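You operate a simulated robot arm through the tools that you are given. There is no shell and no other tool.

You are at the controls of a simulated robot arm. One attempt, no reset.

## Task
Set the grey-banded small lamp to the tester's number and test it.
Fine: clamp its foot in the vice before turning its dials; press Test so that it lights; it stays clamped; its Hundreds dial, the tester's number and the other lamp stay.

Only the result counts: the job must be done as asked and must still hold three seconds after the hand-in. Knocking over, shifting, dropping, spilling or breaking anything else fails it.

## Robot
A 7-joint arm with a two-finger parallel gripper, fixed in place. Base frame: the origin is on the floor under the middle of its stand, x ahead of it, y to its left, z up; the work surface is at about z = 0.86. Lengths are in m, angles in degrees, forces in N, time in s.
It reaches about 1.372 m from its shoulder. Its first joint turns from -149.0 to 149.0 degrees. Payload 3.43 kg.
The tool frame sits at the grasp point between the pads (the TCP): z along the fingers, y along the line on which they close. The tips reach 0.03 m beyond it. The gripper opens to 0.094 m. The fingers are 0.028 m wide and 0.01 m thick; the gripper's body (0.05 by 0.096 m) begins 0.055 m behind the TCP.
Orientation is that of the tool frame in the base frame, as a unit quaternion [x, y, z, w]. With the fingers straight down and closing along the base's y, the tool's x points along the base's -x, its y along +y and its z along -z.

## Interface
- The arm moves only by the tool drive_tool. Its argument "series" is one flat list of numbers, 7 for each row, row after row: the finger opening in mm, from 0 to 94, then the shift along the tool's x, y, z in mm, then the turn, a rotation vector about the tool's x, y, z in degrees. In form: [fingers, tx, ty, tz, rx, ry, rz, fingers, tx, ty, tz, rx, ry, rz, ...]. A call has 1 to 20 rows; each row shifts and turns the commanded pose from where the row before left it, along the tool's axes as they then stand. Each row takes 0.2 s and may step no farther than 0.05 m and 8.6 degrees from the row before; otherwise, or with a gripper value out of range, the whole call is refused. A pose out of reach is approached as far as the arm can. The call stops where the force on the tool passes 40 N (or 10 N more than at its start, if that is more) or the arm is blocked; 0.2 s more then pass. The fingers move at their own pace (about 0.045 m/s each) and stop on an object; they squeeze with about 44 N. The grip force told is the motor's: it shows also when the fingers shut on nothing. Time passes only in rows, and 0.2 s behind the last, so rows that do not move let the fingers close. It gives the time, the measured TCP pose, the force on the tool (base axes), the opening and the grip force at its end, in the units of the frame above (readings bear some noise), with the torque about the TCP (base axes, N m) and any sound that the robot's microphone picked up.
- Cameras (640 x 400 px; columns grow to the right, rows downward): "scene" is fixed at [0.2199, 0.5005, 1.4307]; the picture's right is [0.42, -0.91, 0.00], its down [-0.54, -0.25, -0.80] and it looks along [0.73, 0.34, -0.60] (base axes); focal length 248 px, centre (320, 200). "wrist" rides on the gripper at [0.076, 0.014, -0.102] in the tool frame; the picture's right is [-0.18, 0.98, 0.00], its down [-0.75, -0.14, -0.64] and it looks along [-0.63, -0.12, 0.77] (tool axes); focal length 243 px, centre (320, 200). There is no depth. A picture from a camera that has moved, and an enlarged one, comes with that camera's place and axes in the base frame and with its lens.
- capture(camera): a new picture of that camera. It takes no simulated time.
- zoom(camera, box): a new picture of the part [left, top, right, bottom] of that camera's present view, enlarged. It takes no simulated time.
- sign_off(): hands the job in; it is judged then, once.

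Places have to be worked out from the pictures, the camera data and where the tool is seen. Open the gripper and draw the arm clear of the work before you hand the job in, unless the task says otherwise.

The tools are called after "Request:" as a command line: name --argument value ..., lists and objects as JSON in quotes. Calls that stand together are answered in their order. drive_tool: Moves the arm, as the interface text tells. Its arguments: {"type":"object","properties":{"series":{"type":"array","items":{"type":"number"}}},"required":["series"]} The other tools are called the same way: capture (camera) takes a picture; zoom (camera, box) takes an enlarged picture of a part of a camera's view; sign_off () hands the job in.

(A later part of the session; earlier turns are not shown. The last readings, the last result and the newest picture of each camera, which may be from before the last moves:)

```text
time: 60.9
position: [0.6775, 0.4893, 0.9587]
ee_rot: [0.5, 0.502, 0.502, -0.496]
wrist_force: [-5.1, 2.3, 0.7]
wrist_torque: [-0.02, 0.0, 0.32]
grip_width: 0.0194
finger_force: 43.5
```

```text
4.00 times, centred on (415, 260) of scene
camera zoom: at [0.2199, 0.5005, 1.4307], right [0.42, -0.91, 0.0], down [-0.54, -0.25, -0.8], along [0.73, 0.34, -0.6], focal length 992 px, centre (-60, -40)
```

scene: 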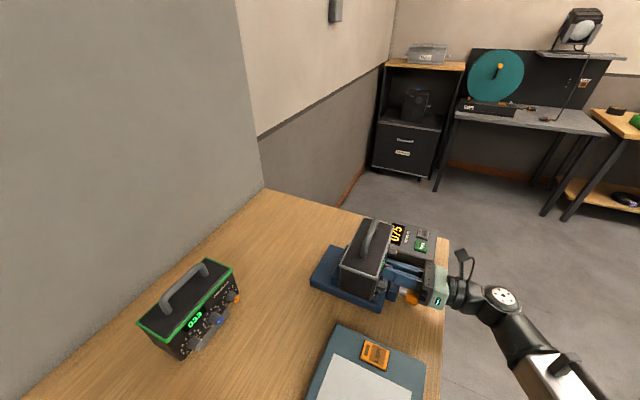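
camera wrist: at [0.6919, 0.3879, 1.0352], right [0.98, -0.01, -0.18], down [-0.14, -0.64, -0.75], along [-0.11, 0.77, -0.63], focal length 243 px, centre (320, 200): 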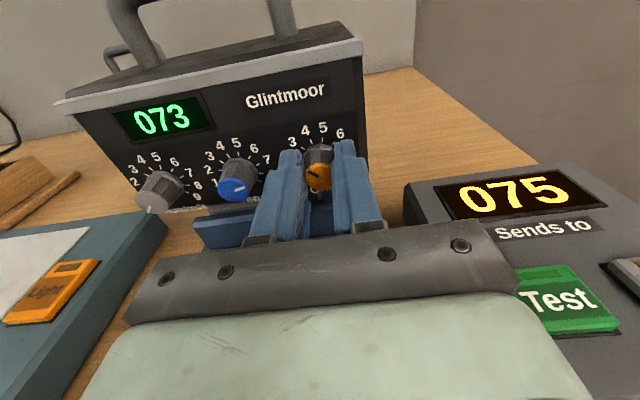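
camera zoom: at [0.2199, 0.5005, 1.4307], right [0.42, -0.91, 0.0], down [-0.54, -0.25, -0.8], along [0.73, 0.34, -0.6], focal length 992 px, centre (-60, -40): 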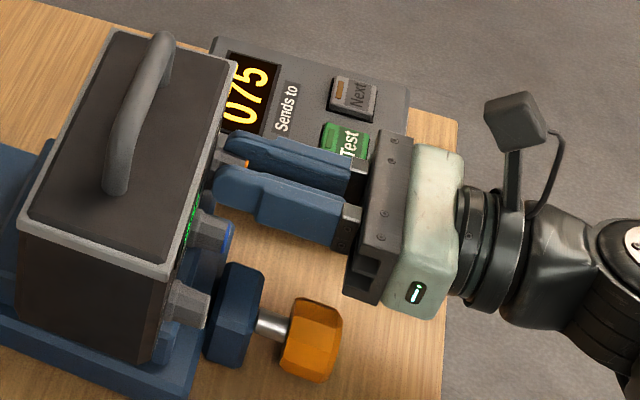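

Gripped at 19.4 mm, still 073, little side force. I turn clockwise 30° first and check.

Request:
drive_tool --series '[10, -0.01, 0.26, 0, 0, 0, 5, 10, -0.01, 0.26, 0, 0, 0, 5, 10, -0.01, 0.26, 0, 0, 0, 5, 10, -0.01, 0.26, 0, 0, 0, 5, 10, -0.01, 0.26, 0, 0, 0, 5, 10, -0.01, 0.26, 0, 0, 0, 5]'

Request:
capture --camera "wrist"

Request:
zoom --camera "scene" --box '[350, 210, 480, 310]'

```text
time: 62.3
position: [0.6804, 0.4888, 0.9571]
ee_rot: [0.613, 0.354, 0.356, -0.61]
wrist_force: [-4.7, -5.7, 2.9]
wrist_torque: [-0.68, -0.01, 0.45]
grip_width: 0.0194
finger_force: 44.0
```

```text
taken
camera wrist: at [0.7303, 0.3877, 1.0176], right [0.76, -0.01, -0.65], down [-0.5, -0.64, -0.58], along [-0.41, 0.77, -0.49], focal length 243 px, centre (320, 200)
```

wrist: 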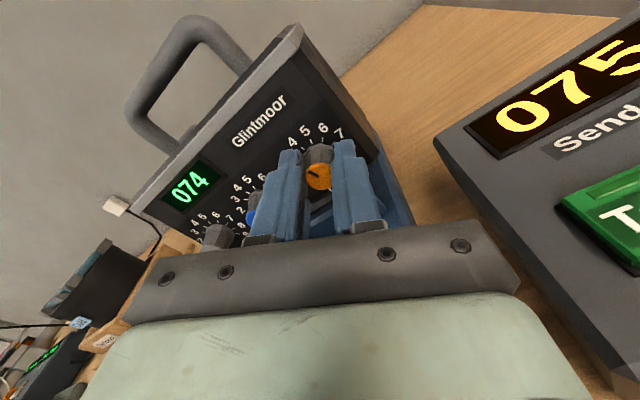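

```text
4.00 times, centred on (415, 260) of scene
camera zoom: at [0.2199, 0.5005, 1.4307], right [0.42, -0.91, 0.0], down [-0.54, -0.25, -0.8], along [0.73, 0.34, -0.6], focal length 992 px, centre (-60, -40)
```

zoom: 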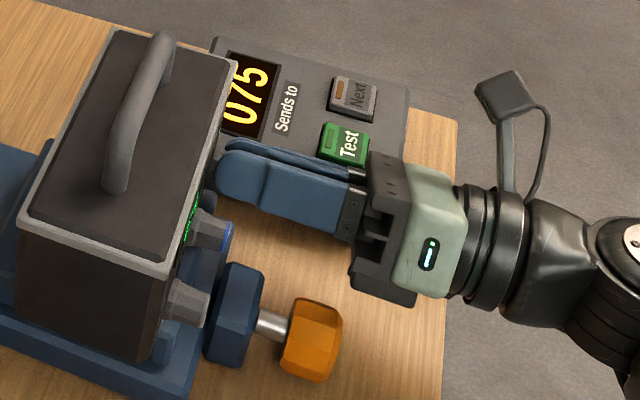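

Display 074 and forces are small. I continue another 30° clockwise to reach 5.

Request:
drive_tool --series '[10, -0.01, 0.26, 0, 0, 0, 5, 10, -0.01, 0.26, 0, 0, 0, 5, 10, -0.01, 0.26, 0, 0, 0, 5, 10, -0.01, 0.26, 0, 0, 0, 5, 10, -0.01, 0.26, 0, 0, 0, 5, 10, -0.01, 0.26, 0, 0, 0, 5, 10, 0, 0, 0, 0, 0, 0]'

Request:
capture --camera "wrist"

Request:
zoom --camera "scene" --box '[350, 210, 480, 310]'

```text
time: 63.9
position: [0.6813, 0.4895, 0.9567]
ee_rot: [0.684, 0.183, 0.186, -0.681]
wrist_force: [-4.1, -5.2, 4.2]
wrist_torque: [-0.47, 0.0, 0.94]
grip_width: 0.0192
finger_force: 43.6
```

```text
taken
camera wrist: at [0.7542, 0.3875, 0.9836], right [0.34, 0.0, -0.94], down [-0.73, -0.64, -0.26], along [-0.6, 0.77, -0.22], focal length 243 px, centre (320, 200)
```

wrist: 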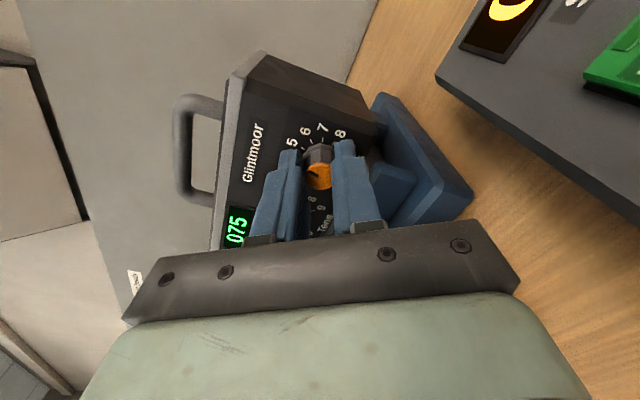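

```text
4.00 times, centred on (415, 260) of scene
camera zoom: at [0.2199, 0.5005, 1.4307], right [0.42, -0.91, 0.0], down [-0.54, -0.25, -0.8], along [0.73, 0.34, -0.6], focal length 992 px, centre (-60, -40)
```

zoom: 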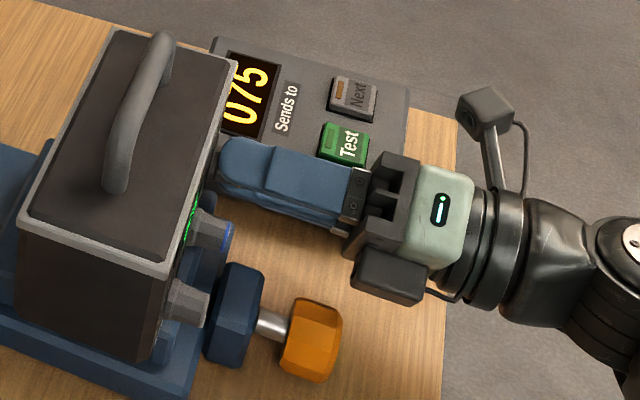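

The display reads 075. The close view also shows a second box on the gripper's underside, which explains the earlier touch. I open, back straight out along -y and roll back to 0.

Request:
drive_tool --series '[32, 0, 0, 0, 0, 0, 0, 32, 0, 0, 0, 0, 0, 0, 32, 0, 0, -20, 0, 0, 0, 32, 0, 0, -30, 0, 0, 0, 32, 0, 0, -40, 0, 0, 0, 32, 0, 0, -30, 0, 0, 0, 32, 0, 0, 0, 0, 0, -7.5, 32, 0, 0, 0, 0, 0, -7.5, 32, 0, 0, 0, 0, 0, -7.5, 32, 0, 0, 0, 0, 0, -7.5, 32, 0, 0, 0, 0, 0, -7.5, 32, 0, 0, 0, 0, 0, -7.5, 32, 0, 0, 0, 0, 0, -7.5, 32, 0, 0, 0, 0, 0, -7.5]'

Request:
capture --camera "wrist"

Request:
capture --camera "scene"

```text
time: 66.9
position: [0.6805, 0.3702, 0.9581]
ee_rot: [0.5, 0.501, 0.504, -0.495]
wrist_force: [-0.2, 0.5, -0.4]
wrist_torque: [0.02, -0.02, -0.03]
grip_width: 0.0321
finger_force: 0.0
```

```text
taken
camera wrist: at [0.694, 0.2681, 1.0338], right [0.98, -0.01, -0.17], down [-0.14, -0.64, -0.75], along [-0.11, 0.77, -0.63], focal length 243 px, centre (320, 200)
```

wrist: 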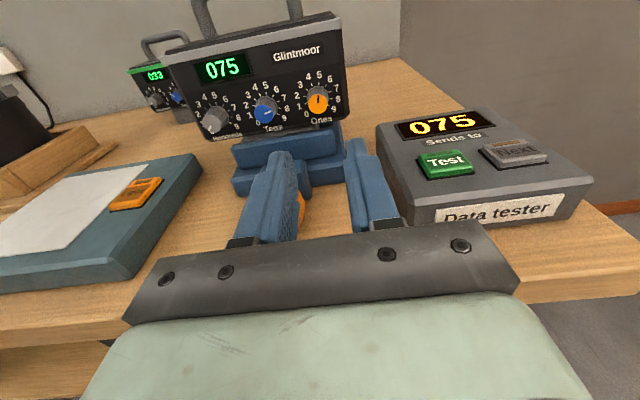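

```text
taken
```

scene: 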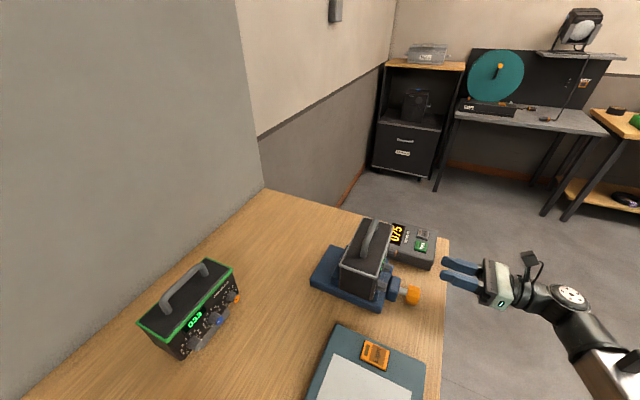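

Lamp shows 075. I enlarge to check the dials and the tester's buttons before pressing Test.

Request:
zoom --camera "wrist" --box '[155, 0, 365, 145]'

Request:
zoom --camera "wrist" --box '[370, 90, 600, 240]'

Request:
zoom --camera "scene" --box '[360, 200, 460, 310]'

```text
2.76 times, centred on (260, 72) of wrist
camera zoom: at [0.694, 0.2681, 1.0338], right [0.98, -0.01, -0.17], down [-0.14, -0.64, -0.75], along [-0.11, 0.77, -0.63], focal length 669 px, centre (486, 552)
```

zoom: 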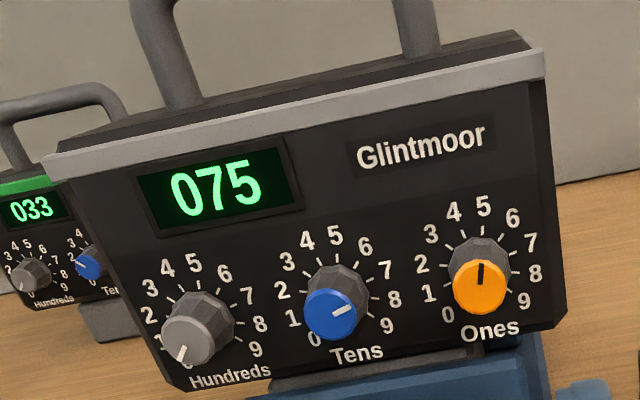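

```text
2.67 times, centred on (485, 165) of wrist
camera zoom: at [0.694, 0.2681, 1.0338], right [0.98, -0.01, -0.17], down [-0.14, -0.64, -0.75], along [-0.11, 0.77, -0.63], focal length 647 px, centre (-120, 293)
```

zoom: 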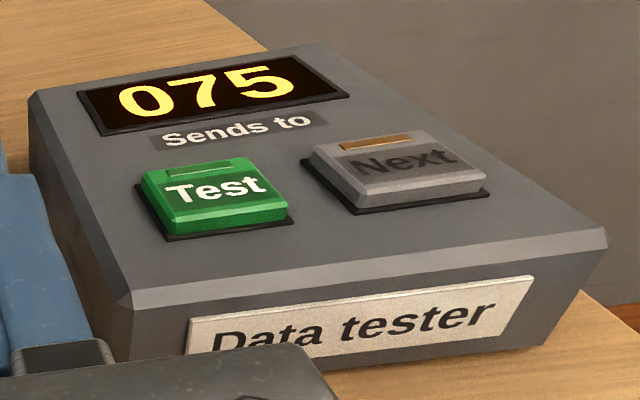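

```text
3.64 times, centred on (410, 255) of scene
camera zoom: at [0.2199, 0.5005, 1.4307], right [0.42, -0.91, 0.0], down [-0.54, -0.25, -0.8], along [0.73, 0.34, -0.6], focal length 902 px, centre (-7, 0)
```

zoom: 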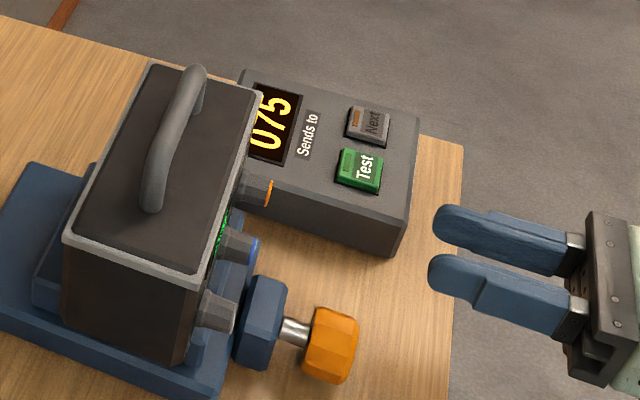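

Dials stand at 0-7-5 and the tester still says 075. Before testing, I check the vice knob's pointer from the same pose as before, since the gripper had rested on it.

Request:
drive_tool --series '[56, 0.5, -25, -13, 0, 0, 0, 56, 0.5, -25, -13, 0, 0, 0, 56, 0, 0, 0, 0, 0, 0]'

Request:
capture --camera "wrist"

Request:
zoom --camera "wrist" --box '[260, 100, 400, 220]'

```text
time: 67.7
position: [0.6305, 0.3447, 0.9583]
ee_rot: [0.5, 0.502, 0.503, -0.495]
wrist_force: [-0.6, -0.7, 0.2]
wrist_torque: [0.03, -0.03, 0.03]
grip_width: 0.0559
finger_force: 0.1
```

```text
taken
camera wrist: at [0.6437, 0.2423, 1.0338], right [0.98, -0.01, -0.18], down [-0.14, -0.64, -0.75], along [-0.11, 0.77, -0.63], focal length 243 px, centre (320, 200)
```

wrist: 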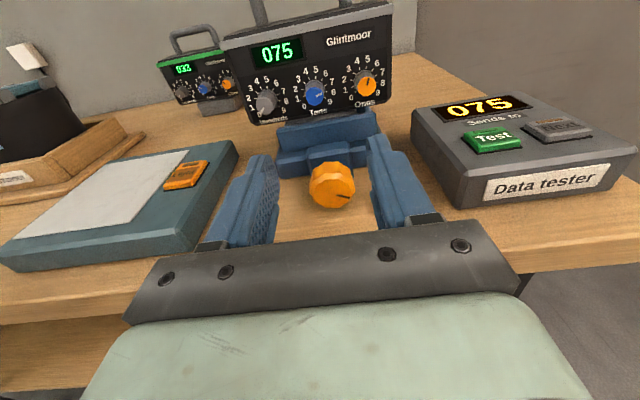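

```text
3.33 times, centred on (330, 160) of wrist
camera zoom: at [0.6437, 0.2423, 1.0338], right [0.98, -0.01, -0.18], down [-0.14, -0.64, -0.75], along [-0.11, 0.77, -0.63], focal length 809 px, centre (287, 333)
```

zoom: 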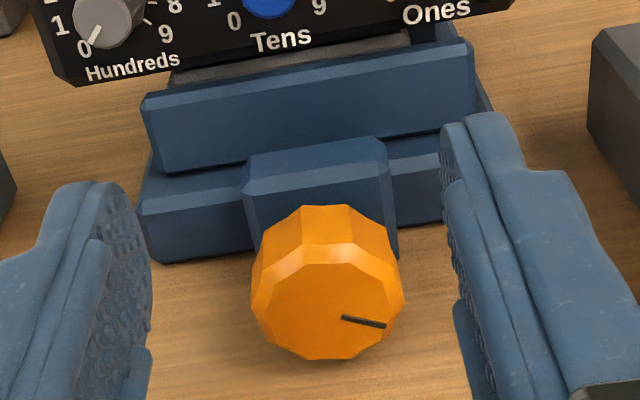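

The knob's pointer looks a bit further back than when I tightened it. I enlarge the jaw/foot region and the other lamp's display to check the state.

Request:
zoom --camera "wrist" --box '[150, 25, 250, 115]'

Request:
zoom --camera "scene" --box '[335, 240, 425, 320]'

Request:
zoom --camera "scene" --box '[130, 250, 250, 365]'

```text
4.44 times, centred on (200, 70) of wrist
camera zoom: at [0.6437, 0.2423, 1.0338], right [0.98, -0.01, -0.18], down [-0.14, -0.64, -0.75], along [-0.11, 0.77, -0.63], focal length 1078 px, centre (853, 778)
```

zoom: 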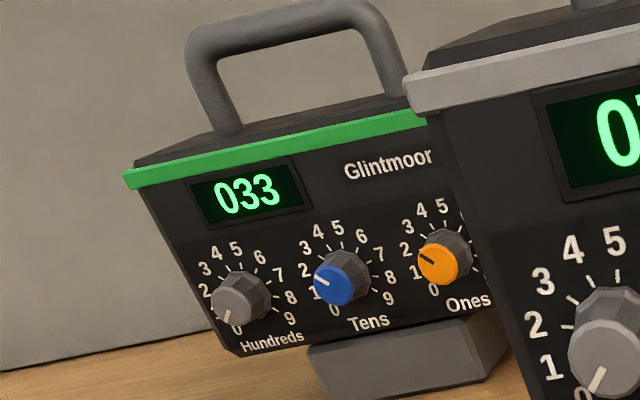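

```text
5.00 times, centred on (380, 280) of scene
camera zoom: at [0.2199, 0.5005, 1.4307], right [0.42, -0.91, 0.0], down [-0.54, -0.25, -0.8], along [0.73, 0.34, -0.6], focal length 1240 px, centre (20, -200)
```

zoom: 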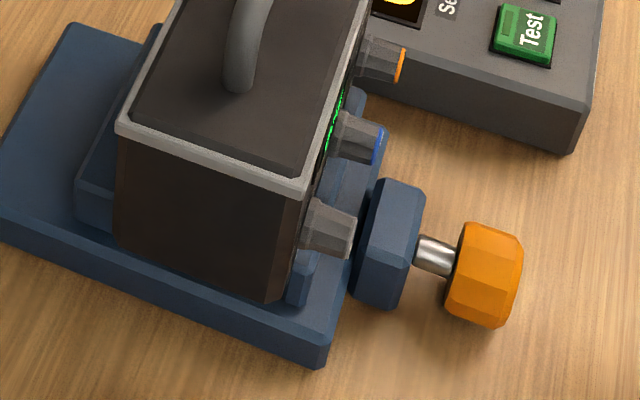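

```text
3.48 times, centred on (190, 308) of scene
camera zoom: at [0.2199, 0.5005, 1.4307], right [0.42, -0.91, 0.0], down [-0.54, -0.25, -0.8], along [0.73, 0.34, -0.6], focal length 862 px, centre (772, -174)
```

zoom: 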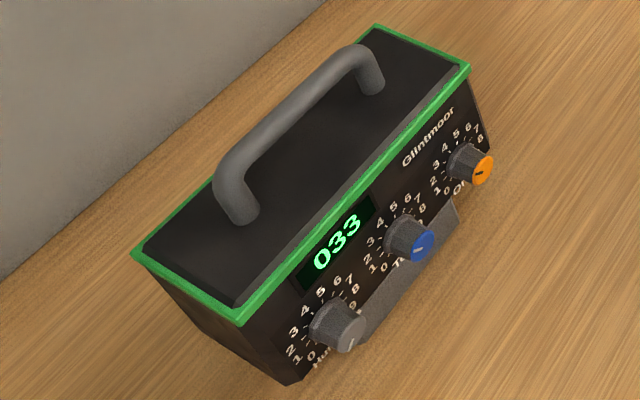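

The other lamp is intact at 033. I take the same enlargement as when I tightened the vice for a direct comparison of the jaw plate.

Request:
zoom --camera "scene" --box '[345, 240, 425, 320]'

Request:
zoom --camera "scene" --box '[375, 270, 415, 310]'

```text
5.00 times, centred on (385, 280) of scene
camera zoom: at [0.2199, 0.5005, 1.4307], right [0.42, -0.91, 0.0], down [-0.54, -0.25, -0.8], along [0.73, 0.34, -0.6], focal length 1240 px, centre (-5, -200)
```

zoom: 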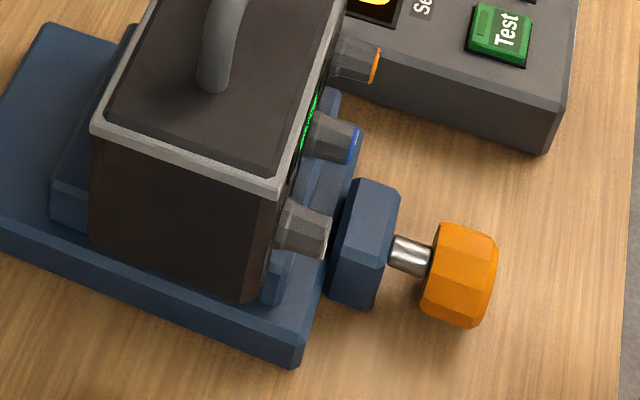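

```text
10.00 times, centred on (395, 290) of scene
camera zoom: at [0.2199, 0.5005, 1.4307], right [0.42, -0.91, 0.0], down [-0.54, -0.25, -0.8], along [0.73, 0.34, -0.6], focal length 2480 px, centre (-430, -700)
```

zoom: 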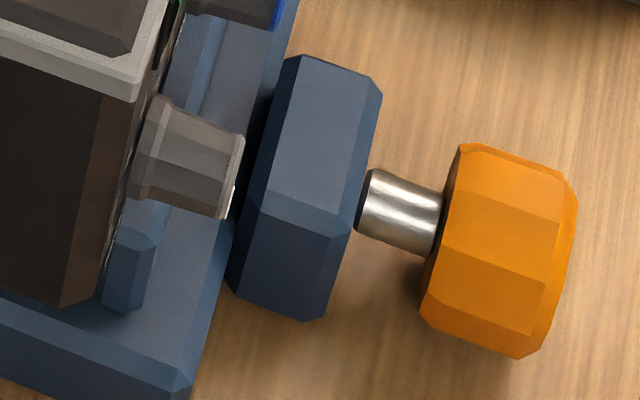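

The jaw plate appears to have backed off a little: the knob was dragged by the gripper's underside box. I go back to the vice knob to re-tighten it, approaching at roll -30° with the fingers at 50 mm.

Request:
drive_tool --series '[50, -30, 0, 0, 0, 0, 0, 50, -30, 0, 0, 0, 0, 0, 50, -0.09, -1.44, 0, 0, 0, -7.5, 50, -0.09, -1.44, 0, 0, 0, -7.5, 50, -0.09, -1.44, 0, 0, 0, -7.5, 50, -0.09, -1.44, 0, 0, 0, -7.5, 50, 0, 0, 34, 0, 0, 0, 50, 0, 0, 34, 0, 0, 0, 50, 0, 0, 0, 0, 0, 0]'

Request:
capture --camera "wrist"

Request:
zoom --camera "wrist" --box '[240, 100, 400, 220]'

```text
time: 69.7
position: [0.6253, 0.4118, 0.8964]
ee_rot: [0.354, 0.614, 0.614, -0.348]
wrist_force: [-1.3, -0.6, 0.0]
wrist_torque: [-0.04, -0.03, 0.03]
grip_width: 0.0501
finger_force: 0.1
```

```text
taken
camera wrist: at [0.5995, 0.3114, 0.9695], right [0.94, 0.0, 0.34], down [0.26, -0.65, -0.72], along [0.22, 0.76, -0.61], focal length 243 px, centre (320, 200)
```

wrist: 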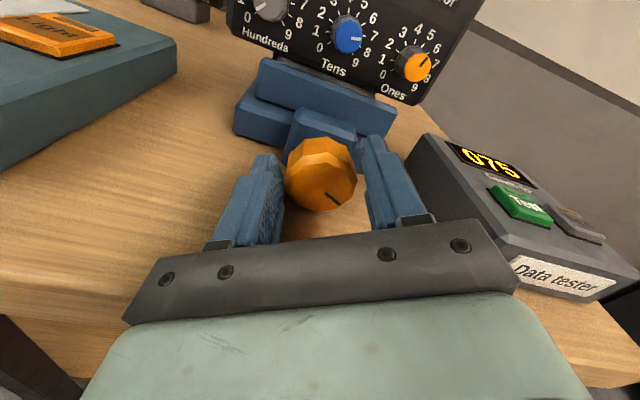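

```text
3.33 times, centred on (320, 160) of wrist
camera zoom: at [0.5995, 0.3114, 0.9695], right [0.94, 0.0, 0.34], down [0.26, -0.65, -0.72], along [0.22, 0.76, -0.61], focal length 809 px, centre (320, 333)
```

zoom: 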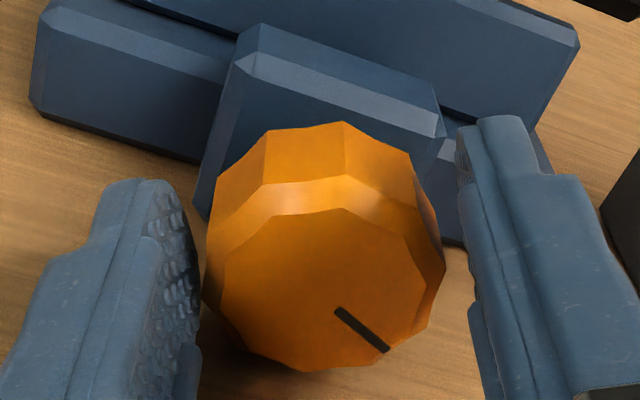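

The pointer is at about 108° (it was ≈132° at first contact), so the knob had been dragged back about 20°. I grip and turn clockwise in small steps, watching the torque.

Request:
drive_tool --series '[35, 0, 0, 0, 0, 0, 0, 30, 0, 0, 0, 0, 0, 0, 30, 0, 0, 0, 0, 0, 0, 30, -0.04, 0.96, 0, 0, 0, 5, 30, -0.04, 0.96, 0, 0, 0, 5]'

Request:
drive_tool --series '[30, -0.04, 0.96, 0, 0, 0, 5]'

Request:
drive_tool --series '[30, -0.04, 0.96, 0, 0, 0, 5]'

Request:
drive_tool --series '[30, -0.04, 0.96, 0, 0, 0, 5]'

```text
time: 70.9
position: [0.6258, 0.4135, 0.8974]
ee_rot: [0.405, 0.582, 0.579, -0.402]
wrist_force: [-25.9, 7.9, -21.8]
wrist_torque: [0.32, 0.33, 0.2]
grip_width: 0.0436
finger_force: 44.6
```

```text
time: 71.3
position: [0.6262, 0.4127, 0.8972]
ee_rot: [0.429, 0.565, 0.56, -0.427]
wrist_force: [-28.7, 9.7, -21.6]
wrist_torque: [0.11, 0.37, 0.16]
grip_width: 0.0433
finger_force: 44.8
```

```text
time: 71.7
position: [0.6285, 0.4124, 0.8979]
ee_rot: [0.454, 0.545, 0.542, -0.451]
wrist_force: [-30.7, 12.5, -23.1]
wrist_torque: [0.18, 0.37, 0.2]
grip_width: 0.0436
finger_force: 44.7
```

```text
time: 72.1
position: [0.629, 0.4137, 0.8964]
ee_rot: [0.477, 0.526, 0.521, -0.475]
wrist_force: [-29.2, 11.4, -23.6]
wrist_torque: [0.15, 0.21, 0.49]
grip_width: 0.0436
finger_force: 45.1
```

No clamping resistance yet; only a side load from misalignment of about 1 mm. I relieve that and continue in 5° steps.

Request:
drive_tool --series '[30, -0.8, -1.2, 0, 0, 0, 0]'

Request:
drive_tool --series '[30, -0.04, 0.96, 0, 0, 0, 5]'

Request:
drive_tool --series '[30, -0.04, 0.96, 0, 0, 0, 5]'

Request:
drive_tool --series '[30, -0.04, 0.96, 0, 0, 0, 5]'

Request:
capture --camera "wrist"

```text
time: 72.5
position: [0.6293, 0.4135, 0.8978]
ee_rot: [0.477, 0.525, 0.523, -0.473]
wrist_force: [-20.0, 14.2, -9.5]
wrist_torque: [-1.3, 0.1, 1.06]
grip_width: 0.0435
finger_force: 44.4
```

```text
time: 72.9
position: [0.629, 0.4119, 0.8967]
ee_rot: [0.5, 0.502, 0.502, -0.496]
wrist_force: [-17.6, 14.9, -7.7]
wrist_torque: [-0.58, -0.36, 0.98]
grip_width: 0.0437
finger_force: 45.3
```

```text
time: 73.3
position: [0.6297, 0.4126, 0.8976]
ee_rot: [0.522, 0.478, 0.481, -0.518]
wrist_force: [-14.8, 10.3, -0.8]
wrist_torque: [0.22, -0.17, 0.55]
grip_width: 0.0427
finger_force: 44.7
```

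```text
time: 73.7
position: [0.6307, 0.4121, 0.8959]
ee_rot: [0.543, 0.455, 0.457, -0.538]
wrist_force: [-15.9, 3.3, -3.1]
wrist_torque: [-0.04, -0.11, 0.48]
grip_width: 0.0424
finger_force: 22.5
```

```text
taken
camera wrist: at [0.6586, 0.3098, 0.97], right [0.94, -0.01, -0.35], down [-0.27, -0.64, -0.72], along [-0.22, 0.77, -0.61], focal length 243 px, centre (320, 200)
```

wrist: 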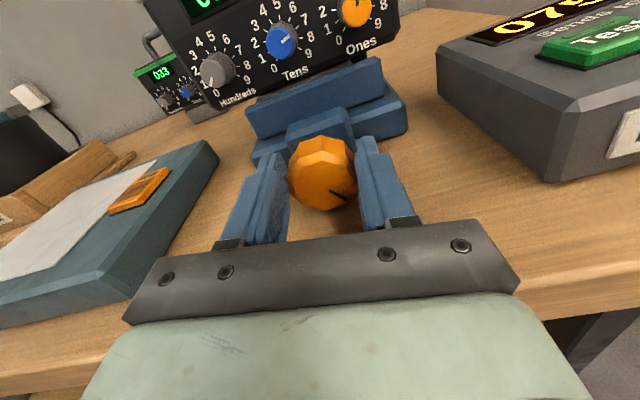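

The pointer is now at about 139° and the knob's flats have settled into the pads. I keep turning to build clamping torque.

Request:
drive_tool --series '[30, 0, 0, 0, 0, 0, 0, 30, -0.04, 0.96, 0, 0, 0, 5]'

Request:
drive_tool --series '[30, -0.04, 0.96, 0, 0, 0, 5]'

Request:
drive_tool --series '[30, -0.04, 0.96, 0, 0, 0, 5]'

Request:
capture --camera "wrist"

Request:
zoom --camera "scene" --box '[345, 240, 425, 320]'

```text
time: 74.3
position: [0.6336, 0.4112, 0.8969]
ee_rot: [0.561, 0.432, 0.433, -0.558]
wrist_force: [-15.2, -5.2, -4.4]
wrist_torque: [-0.22, -0.52, 0.58]
grip_width: 0.0425
finger_force: 44.6
```

```text
time: 74.7
position: [0.6341, 0.4117, 0.8972]
ee_rot: [0.579, 0.408, 0.408, -0.575]
wrist_force: [-18.0, -5.1, -6.8]
wrist_torque: [-0.32, -0.8, 0.28]
grip_width: 0.0423
finger_force: 44.8
```

```text
time: 75.1
position: [0.6346, 0.4128, 0.8975]
ee_rot: [0.597, 0.381, 0.383, -0.593]
wrist_force: [-16.8, -8.7, -3.3]
wrist_torque: [-0.58, -0.97, 0.6]
grip_width: 0.0425
finger_force: 45.1
```

```text
taken
camera wrist: at [0.6797, 0.3097, 0.9603], right [0.82, -0.01, -0.58], down [-0.45, -0.64, -0.62], along [-0.37, 0.77, -0.53], focal length 243 px, centre (320, 200)
```

wrist: 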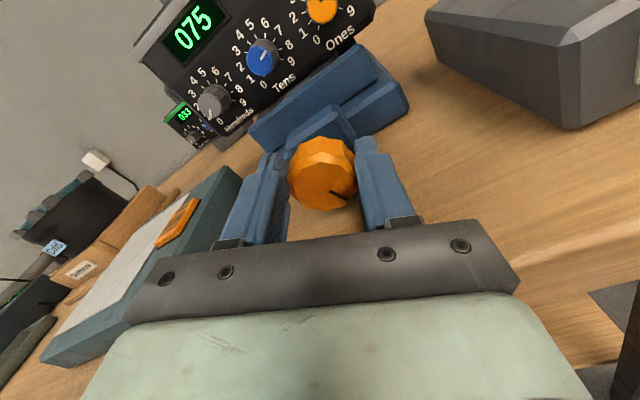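

```text
5.00 times, centred on (385, 280) of scene
camera zoom: at [0.2199, 0.5005, 1.4307], right [0.42, -0.91, 0.0], down [-0.54, -0.25, -0.8], along [0.73, 0.34, -0.6], focal length 1240 px, centre (-5, -200)
```

zoom: 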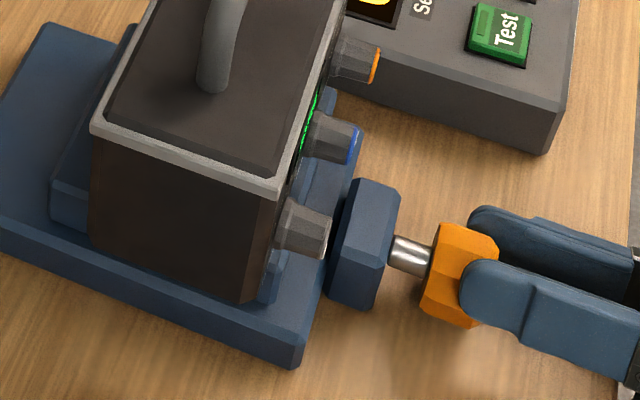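

Torque has built to about 1 N·m without slipping and the jaw plate is back against the foot. I tighten two more steps.

Request:
drive_tool --series '[30, -0.04, 0.96, 0, 0, 0, 5]'

Request:
drive_tool --series '[30, -0.04, 0.96, 0, 0, 0, 5]'

Request:
capture --camera "wrist"

```text
time: 75.5
position: [0.6363, 0.4127, 0.8974]
ee_rot: [0.613, 0.353, 0.358, -0.61]
wrist_force: [-8.8, -5.6, 9.6]
wrist_torque: [0.13, -0.85, 1.01]
grip_width: 0.0433
finger_force: 45.3
```

```text
time: 75.9
position: [0.6361, 0.4118, 0.8956]
ee_rot: [0.627, 0.328, 0.329, -0.625]
wrist_force: [-11.6, -1.3, 3.7]
wrist_torque: [0.33, -0.19, 0.49]
grip_width: 0.0428
finger_force: 44.5
```

```text
taken
camera wrist: at [0.6919, 0.3101, 0.9503], right [0.7, -0.01, -0.71], down [-0.55, -0.64, -0.54], along [-0.45, 0.77, -0.45], focal length 243 px, centre (320, 200)
```

wrist: 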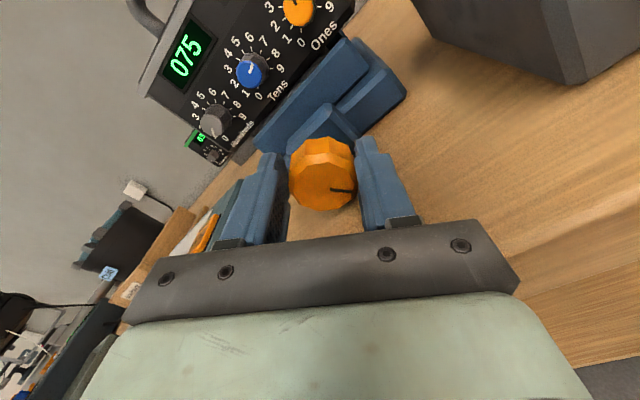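

The knob slipped in the pads at its limit and settled near 140°, as tight as this grip gives. I open and back straight out, then check the pointer.

Request:
drive_tool --series '[50, 0, 0, 0, 0, 0, 0, 50, 0, 0, 0, 0, 0, 0, 50, 0, 0, 0, 0, 0, 0, 50, 0, 0, -34, 0, 0, 0, 50, 0, 0, -34, 0, 0, 0, 50, 0, 0, 0, 0, 0, -7.2, 50, 0, 0, 0, 0, 0, -7.2, 50, 0, 0, 0, 0, 0, -7.2, 50, 0, 0, 0, 0, 0, -7.2, 50, 0, 0, 0, 0, 0, -7.2, 50, 30, -6, 0, 0, 0, 0, 50, 30, 0, 0, 0, 0, 0, 50, 0, 0, 0, 0, 0, 0]'

Request:
capture --camera "wrist"

Request:
zoom --camera "wrist" --box '[260, 100, 400, 220]'

Request:
zoom --camera "scene" --box '[345, 240, 425, 320]'

```text
time: 78.7
position: [0.6295, 0.3441, 0.956]
ee_rot: [0.497, 0.505, 0.507, -0.491]
wrist_force: [0.1, 0.4, -0.7]
wrist_torque: [0.01, -0.03, 0.01]
grip_width: 0.0503
finger_force: 0.2
```

```text
taken
camera wrist: at [0.6417, 0.2428, 1.0316], right [0.99, -0.01, -0.16], down [-0.13, -0.64, -0.75], along [-0.1, 0.77, -0.64], focal length 243 px, centre (320, 200)
```

wrist: 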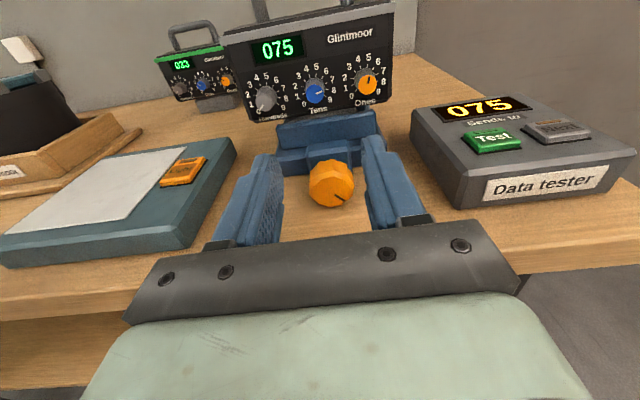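

```text
3.33 times, centred on (330, 160) of wrist
camera zoom: at [0.6417, 0.2428, 1.0316], right [0.99, -0.01, -0.16], down [-0.13, -0.64, -0.75], along [-0.1, 0.77, -0.64], focal length 809 px, centre (287, 333)
```

zoom: 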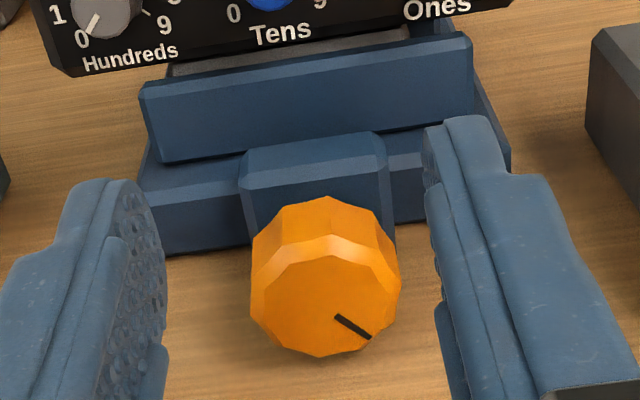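

```text
5.00 times, centred on (385, 280) of scene
camera zoom: at [0.2199, 0.5005, 1.4307], right [0.42, -0.91, 0.0], down [-0.54, -0.25, -0.8], along [0.73, 0.34, -0.6], focal length 1240 px, centre (-5, -200)
```

zoom: 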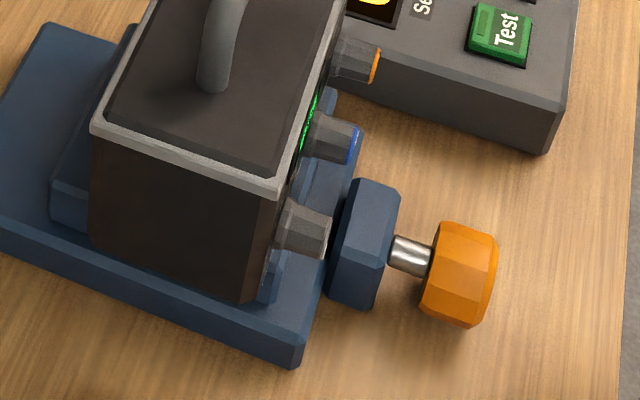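

The pointer is back at about 131° with the jaw firmly on the foot, and the lamp hasn't shifted. Since the vice had slackened while I turned Ones, I will set Ones and Tens again under full clamp. First I approach the Ones dial at roll +30°.

Request:
drive_tool --series '[32, 1, 25, 0, 0, 0, 0, 32, 1, 25, 0, 0, 0, 0, 32, 0, 0, 0, 0, 0, 7.85, 32, 0, 0, 0, 0, 0, 7.85, 32, 0, 0, 0, 0, 0, 7.85, 32, 0, 0, 0, 0, 0, 7.85, 32, 0, 0, 40, 0, 0, 0, 32, 0, 0, 40, 0, 0, 0, 32, 0, 0, 20, 0, 0, 0, 32, 0, 0, 0, 0, 0, 0]'

Request:
capture --camera "wrist"

```text
time: 80.9
position: [0.6805, 0.4444, 0.9593]
ee_rot: [0.615, 0.352, 0.354, -0.611]
wrist_force: [-0.6, 0.4, 0.0]
wrist_torque: [0.01, 0.0, -0.01]
grip_width: 0.0319
finger_force: 0.1
```

```text
taken
camera wrist: at [0.7305, 0.3422, 1.0174], right [0.76, -0.01, -0.65], down [-0.5, -0.64, -0.58], along [-0.41, 0.77, -0.49], focal length 243 px, centre (320, 200)
```

wrist: 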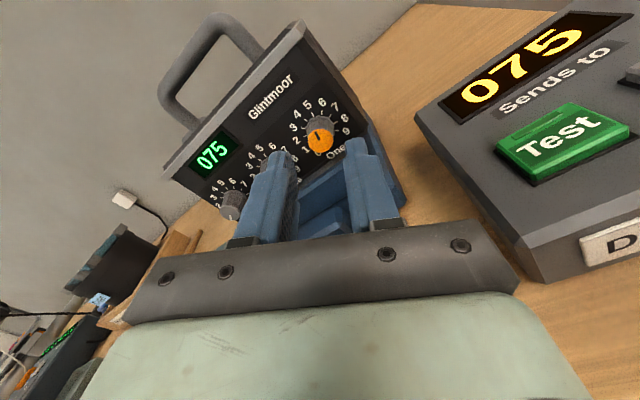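

Aligned with the Ones dial within about a millimetre. I advance and close on it.

Request:
drive_tool --series '[32, -1.4, -0.2, 22, 0, 0, 0, 32, 0, 0, 22, 0, 0, 0, 32, 0, 0, 0, 0, 0, 0, 16, 0, 0, 0, 0, 0, 0, 10, 0, 0, 0, 0, 0, 0, 10, 0, 0, 0, 0, 0, 0]'

Request:
capture --camera "wrist"

```text
time: 82.3
position: [0.6794, 0.4889, 0.9568]
ee_rot: [0.615, 0.352, 0.354, -0.61]
wrist_force: [3.2, 2.2, -0.5]
wrist_torque: [-0.02, 0.0, -0.14]
grip_width: 0.0192
finger_force: 44.0
```

```text
taken
camera wrist: at [0.7298, 0.3862, 1.0161], right [0.76, -0.01, -0.65], down [-0.5, -0.64, -0.58], along [-0.41, 0.77, -0.49], focal length 243 px, centre (320, 200)
```

wrist: 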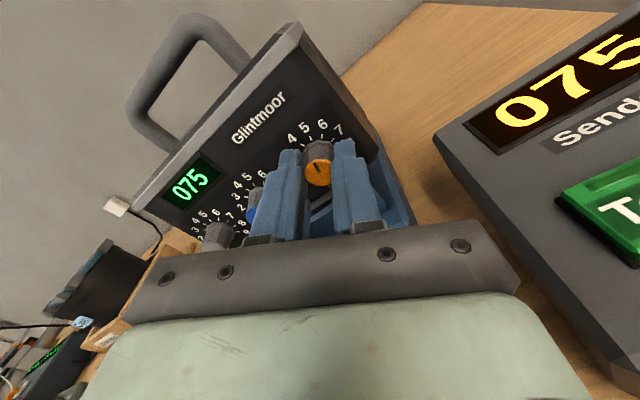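

Gripped with little load. I turn Ones back 30° to 4.

Request:
drive_tool --series '[10, -0.01, -0.26, 0, 0, 0, -5, 10, -0.01, -0.26, 0, 0, 0, -5, 10, -0.01, -0.26, 0, 0, 0, -5, 10, -0.01, -0.26, 0, 0, 0, -5, 10, -0.01, -0.26, 0, 0, 0, -5, 10, -0.01, -0.26, 0, 0, 0, -5, 10, 0, 0, 0, 0, 0, 0]'

Request:
capture --camera "wrist"

```text
time: 83.9
position: [0.6771, 0.4876, 0.9586]
ee_rot: [0.502, 0.5, 0.501, -0.497]
wrist_force: [9.9, 1.2, 0.3]
wrist_torque: [0.7, -0.01, -0.38]
grip_width: 0.0192
finger_force: 44.3
```

```text
taken
camera wrist: at [0.692, 0.386, 1.0339], right [0.98, -0.01, -0.18], down [-0.14, -0.64, -0.75], along [-0.11, 0.77, -0.63], focal length 243 px, centre (320, 200)
```

wrist: 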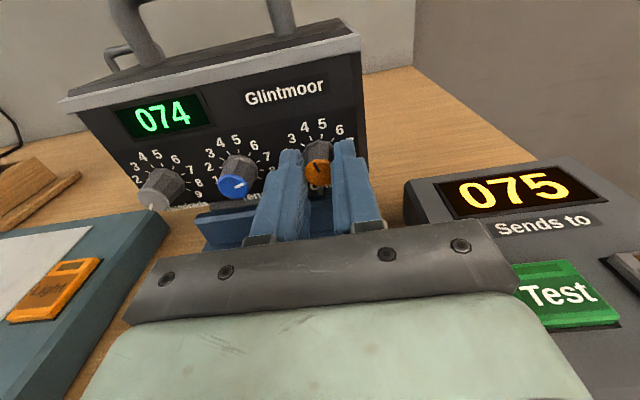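

The display shows 074; now I turn Ones forward 30° back to 5 under clamp.

Request:
drive_tool --series '[10, -0.01, 0.26, 0, 0, 0, 5, 10, -0.01, 0.26, 0, 0, 0, 5, 10, -0.01, 0.26, 0, 0, 0, 5, 10, -0.01, 0.26, 0, 0, 0, 5, 10, -0.01, 0.26, 0, 0, 0, 5, 10, -0.01, 0.26, 0, 0, 0, 5, 10, 0, 0, 0, 0, 0, 0]'

Request:
capture --camera "wrist"

```text
time: 85.5
position: [0.6777, 0.4891, 0.9568]
ee_rot: [0.613, 0.354, 0.354, -0.611]
wrist_force: [-1.1, -4.5, 0.1]
wrist_torque: [-0.3, -0.03, 0.31]
grip_width: 0.0194
finger_force: 44.0
```

```text
taken
camera wrist: at [0.7293, 0.3859, 1.016], right [0.76, -0.01, -0.65], down [-0.5, -0.64, -0.58], along [-0.41, 0.77, -0.49], focal length 243 px, centre (320, 200)
```

wrist: 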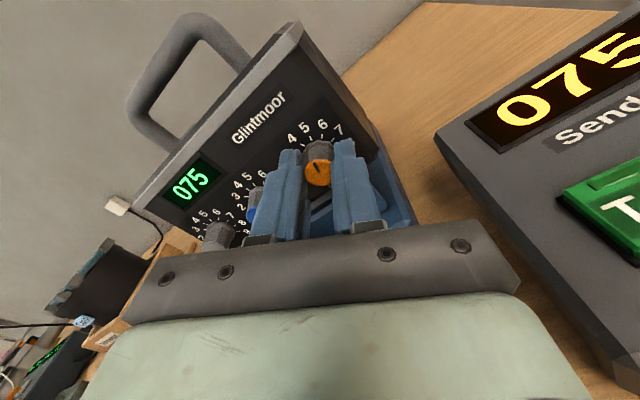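

Ones reads 5 again. I open, back out, roll to +15° and line up in front of Tens.

Request:
drive_tool --series '[32, 0, 0, 0, 0, 0, 0, 32, 0, 0, 0, 0, 0, 0, 32, 0, 0, -20, 0, 0, 0, 32, 0, 0, -30, 0, 0, 0, 32, 0, 0, -30, 0, 0, 0, 32, 0, 0, 0, 0, 0, -7.5, 32, 0, 0, 0, 0, 0, -7.5, 32, -6.2, -26.8, 0, 0, 0, 0, 32, -6.2, -26.8, 0, 0, 0, 0, 32, 0, 0, 30, 0, 0, 0, 32, 0, 0, 0, 0, 0, 0]'

Request:
capture --camera "wrist"

```text
time: 87.9
position: [0.6251, 0.4393, 0.9598]
ee_rot: [0.563, 0.43, 0.431, -0.559]
wrist_force: [0.8, 0.0, 0.0]
wrist_torque: [0.02, 0.0, 0.02]
grip_width: 0.0318
finger_force: 0.0
```

```text
taken
camera wrist: at [0.6577, 0.3369, 1.0298], right [0.9, -0.01, -0.43], down [-0.33, -0.64, -0.69], along [-0.27, 0.77, -0.58], focal length 243 px, centre (320, 200)
```

wrist: 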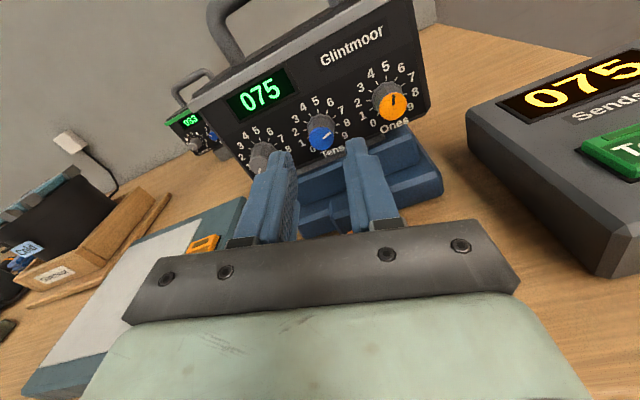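

I correct by about 2 mm and advance only to y≈0.482, so the underside box stays in front of the vice knob; then I check the force before closing.

Request:
drive_tool --series '[32, -1.4, -1.7, 20, 0, 0, 0, 32, 0, 0, 15, 0, 0, 0, 32, 0, 0, 8, 0, 0, 0, 32, 0, 0, 0, 0, 0, 0]'

Request:
capture --camera "wrist"

Request:
zoom --camera "scene" --box '[350, 220, 480, 320]'

```text
time: 88.9
position: [0.6217, 0.4802, 0.96]
ee_rot: [0.563, 0.43, 0.431, -0.559]
wrist_force: [0.1, 1.3, -0.1]
wrist_torque: [0.0, -0.03, 0.05]
grip_width: 0.032
finger_force: 0.0
```

```text
taken
camera wrist: at [0.6557, 0.3795, 1.0289], right [0.9, -0.01, -0.43], down [-0.33, -0.64, -0.69], along [-0.27, 0.77, -0.58], focal length 243 px, centre (320, 200)
```

wrist: 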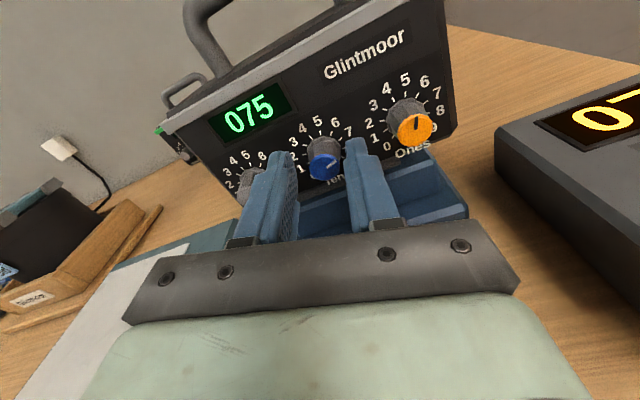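

```text
4.00 times, centred on (415, 270) of scene
camera zoom: at [0.2199, 0.5005, 1.4307], right [0.42, -0.91, 0.0], down [-0.54, -0.25, -0.8], along [0.73, 0.34, -0.6], focal length 992 px, centre (-60, -80)
```

zoom: 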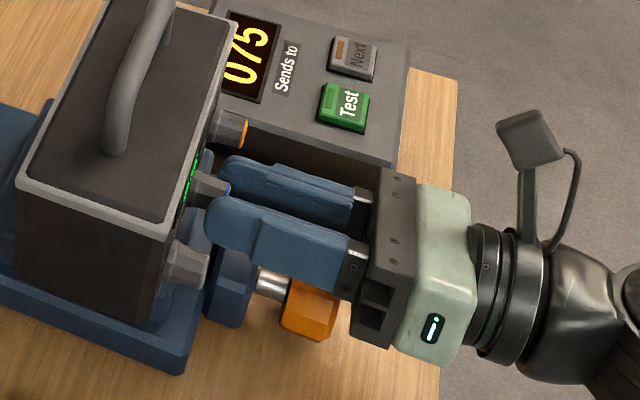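

No contact. I advance 2 mm more and close on the Tens dial.

Request:
drive_tool --series '[32, 0, 0, 2, 0, 0, 0, 16, 0, 0, 0, 0, 0, 0, 10, 0, 0, 0, 0, 0, 0, 10, 0, 0, 0, 0, 0, 0]'

Request:
capture --camera "wrist"

```text
time: 89.9
position: [0.6236, 0.4835, 0.9579]
ee_rot: [0.564, 0.429, 0.432, -0.558]
wrist_force: [8.4, -3.8, 0.0]
wrist_torque: [0.04, -0.04, -0.42]
grip_width: 0.0191
finger_force: 44.3
```

```text
taken
camera wrist: at [0.6562, 0.3814, 1.0282], right [0.9, -0.01, -0.43], down [-0.34, -0.64, -0.69], along [-0.27, 0.77, -0.58], focal length 243 px, centre (320, 200)
```

wrist: 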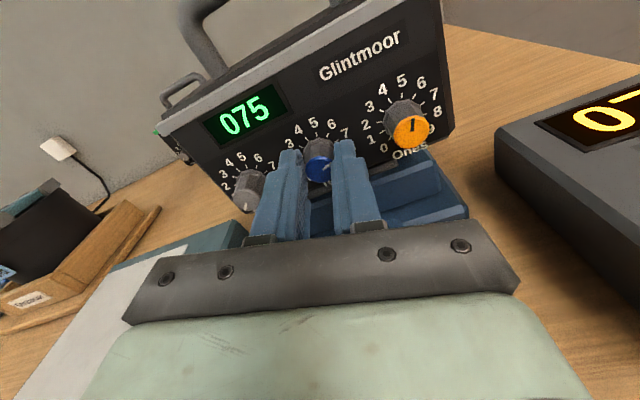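

Gripped at 19.1 mm. I turn Tens back 30° to 6.

Request:
drive_tool --series '[10, -0.01, -0.26, 0, 0, 0, -5, 10, -0.01, -0.26, 0, 0, 0, -5, 10, -0.01, -0.26, 0, 0, 0, -5, 10, -0.01, -0.26, 0, 0, 0, -5, 10, -0.01, -0.26, 0, 0, 0, -5, 10, -0.01, -0.26, 0, 0, 0, -5, 10, 0, 0, 0, 0, 0, 0]'

Request:
capture --camera "wrist"

```text
time: 91.5
position: [0.6201, 0.4843, 0.9579]
ee_rot: [0.433, 0.56, 0.562, -0.428]
wrist_force: [8.1, -7.2, 0.3]
wrist_torque: [-0.19, -0.07, -0.35]
grip_width: 0.0192
finger_force: 44.2
```

```text
taken
camera wrist: at [0.6147, 0.3816, 1.0354], right [1.0, -0.01, 0.08], down [0.06, -0.64, -0.76], along [0.05, 0.76, -0.64], focal length 243 px, centre (320, 200)
```

wrist: 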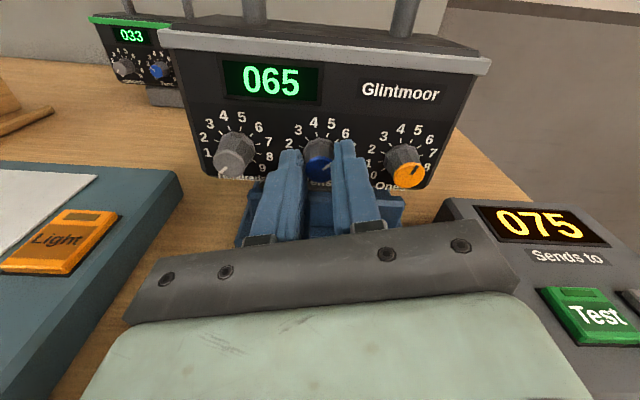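

The display shows 065; now I turn Tens forward again (29°) to 7, watching the force.

Request:
drive_tool --series '[10, -0.01, 0.26, 0, 0, 0, 5, 10, -0.01, 0.26, 0, 0, 0, 5, 10, -0.01, 0.26, 0, 0, 0, 5, 10, -0.01, 0.26, 0, 0, 0, 5, 10, -0.01, 0.26, 0, 0, 0, 5, 10, -0.01, 0.21, 0, 0, 0, 4, 10, 0, 0, 0, 0, 0, 0]'

Request:
capture --camera "wrist"

```text
time: 93.1
position: [0.6216, 0.4839, 0.9588]
ee_rot: [0.559, 0.435, 0.436, -0.555]
wrist_force: [0.4, -5.6, -0.1]
wrist_torque: [-0.53, 0.01, 0.06]
grip_width: 0.019
finger_force: 44.4
```

```text
taken
camera wrist: at [0.6543, 0.3815, 1.0289], right [0.91, -0.01, -0.42], down [-0.32, -0.64, -0.69], along [-0.26, 0.77, -0.59], focal length 243 px, centre (320, 200)
```

wrist: 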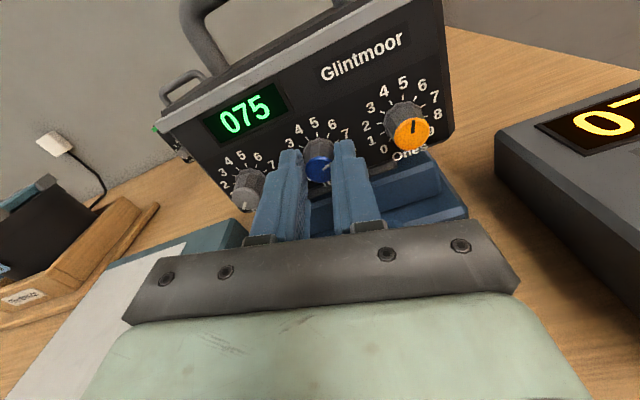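

075 with no stray contact this time. I open, back out, level the roll and check the vice knob and dials.

Request:
drive_tool --series '[32, 0, 0, 0, 0, 0, 0, 32, 0, 0, 0, 0, 0, 0, 32, 0, 0, -20, 0, 0, 0, 32, 0, 0, -40, 0, 0, 0, 32, 0, 0, -40, 0, 0, 0, 32, 0, 0, -40, 0, 0, 0, 56, 0, 0, 0, 0, 0, -7, 56, 0, 0, 0, 0, 0, -7, 56, 0, 8, 0, 0, 0, 0]'

Request:
capture --camera "wrist"

Request:
zoom --camera "wrist" --box '[220, 0, 400, 220]'

Request:
zoom --camera "scene" --box '[345, 240, 425, 320]'

```text
time: 95.1
position: [0.6298, 0.3427, 0.9602]
ee_rot: [0.501, 0.5, 0.501, -0.498]
wrist_force: [0.6, 0.0, 0.6]
wrist_torque: [0.01, 0.0, 0.0]
grip_width: 0.0561
finger_force: 0.0
```

```text
taken
camera wrist: at [0.643, 0.2414, 1.0351], right [0.98, -0.01, -0.18], down [-0.14, -0.64, -0.75], along [-0.11, 0.77, -0.63], focal length 243 px, centre (320, 200)
```

wrist: 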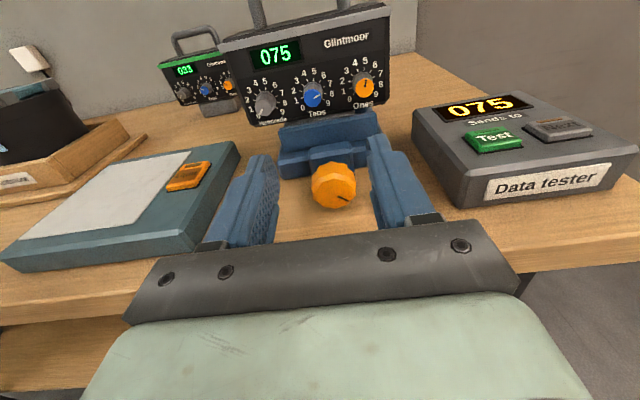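

```text
1.82 times, centred on (310, 110) of wrist
camera zoom: at [0.643, 0.2414, 1.0351], right [0.98, -0.01, -0.18], down [-0.14, -0.64, -0.75], along [-0.11, 0.77, -0.63], focal length 441 px, centre (338, 364)
```

zoom: 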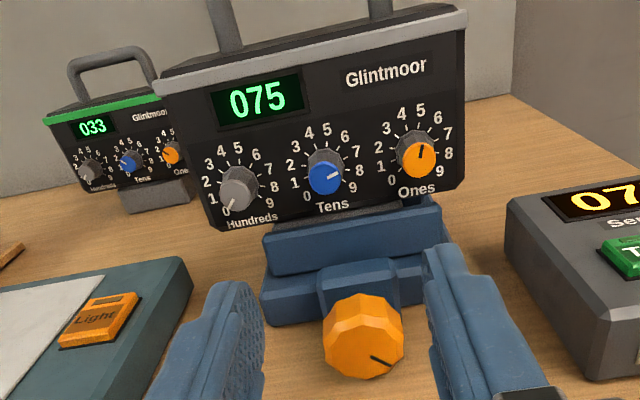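

```text
5.00 times, centred on (385, 280) of scene
camera zoom: at [0.2199, 0.5005, 1.4307], right [0.42, -0.91, 0.0], down [-0.54, -0.25, -0.8], along [0.73, 0.34, -0.6], focal length 1240 px, centre (-5, -200)
```

zoom: 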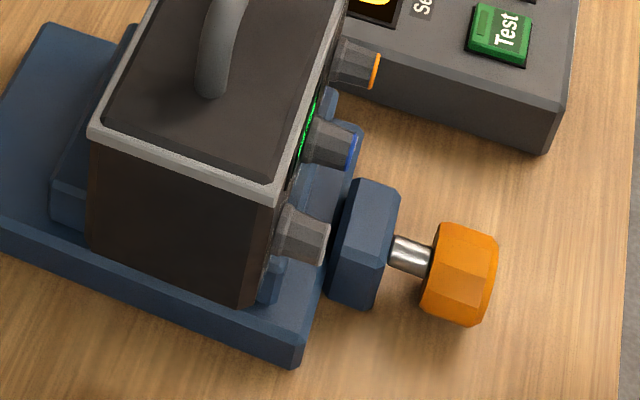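

The knob's pointer still reads about 131° and the dials are right. The lamp seems to have settled about a millimetre lower onto the bed while I turned the dials, so I snug the vice once more to be sure.

Request:
drive_tool --series '[50, -31, 0, 0, 0, 0, 0, 50, -31, 0, 0, 0, 0, 0, 50, -0.09, -1.44, 0, 0, 0, -7.5, 50, -0.09, -1.44, 0, 0, 0, -7.5, 50, 0, 0, 35, 0, 0, 0, 50, 0, 0, 35, 0, 0, 0, 50, 0, 0, 0, 0, 0, 0]'

Request:
capture --camera "wrist"

```text
time: 96.7
position: [0.6273, 0.4134, 0.8966]
ee_rot: [0.433, 0.561, 0.561, -0.429]
wrist_force: [-0.2, -0.6, -0.5]
wrist_torque: [0.02, -0.02, 0.0]
grip_width: 0.0501
finger_force: 0.1
```

```text
taken
camera wrist: at [0.6211, 0.3115, 0.9741], right [1.0, -0.01, 0.08], down [0.06, -0.65, -0.76], along [0.05, 0.76, -0.64], focal length 243 px, centre (320, 200)
```

wrist: 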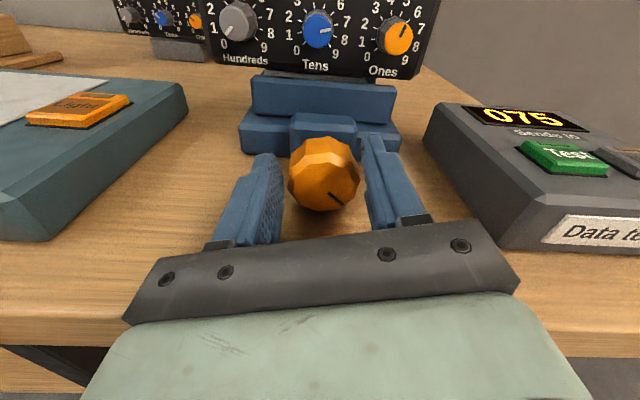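

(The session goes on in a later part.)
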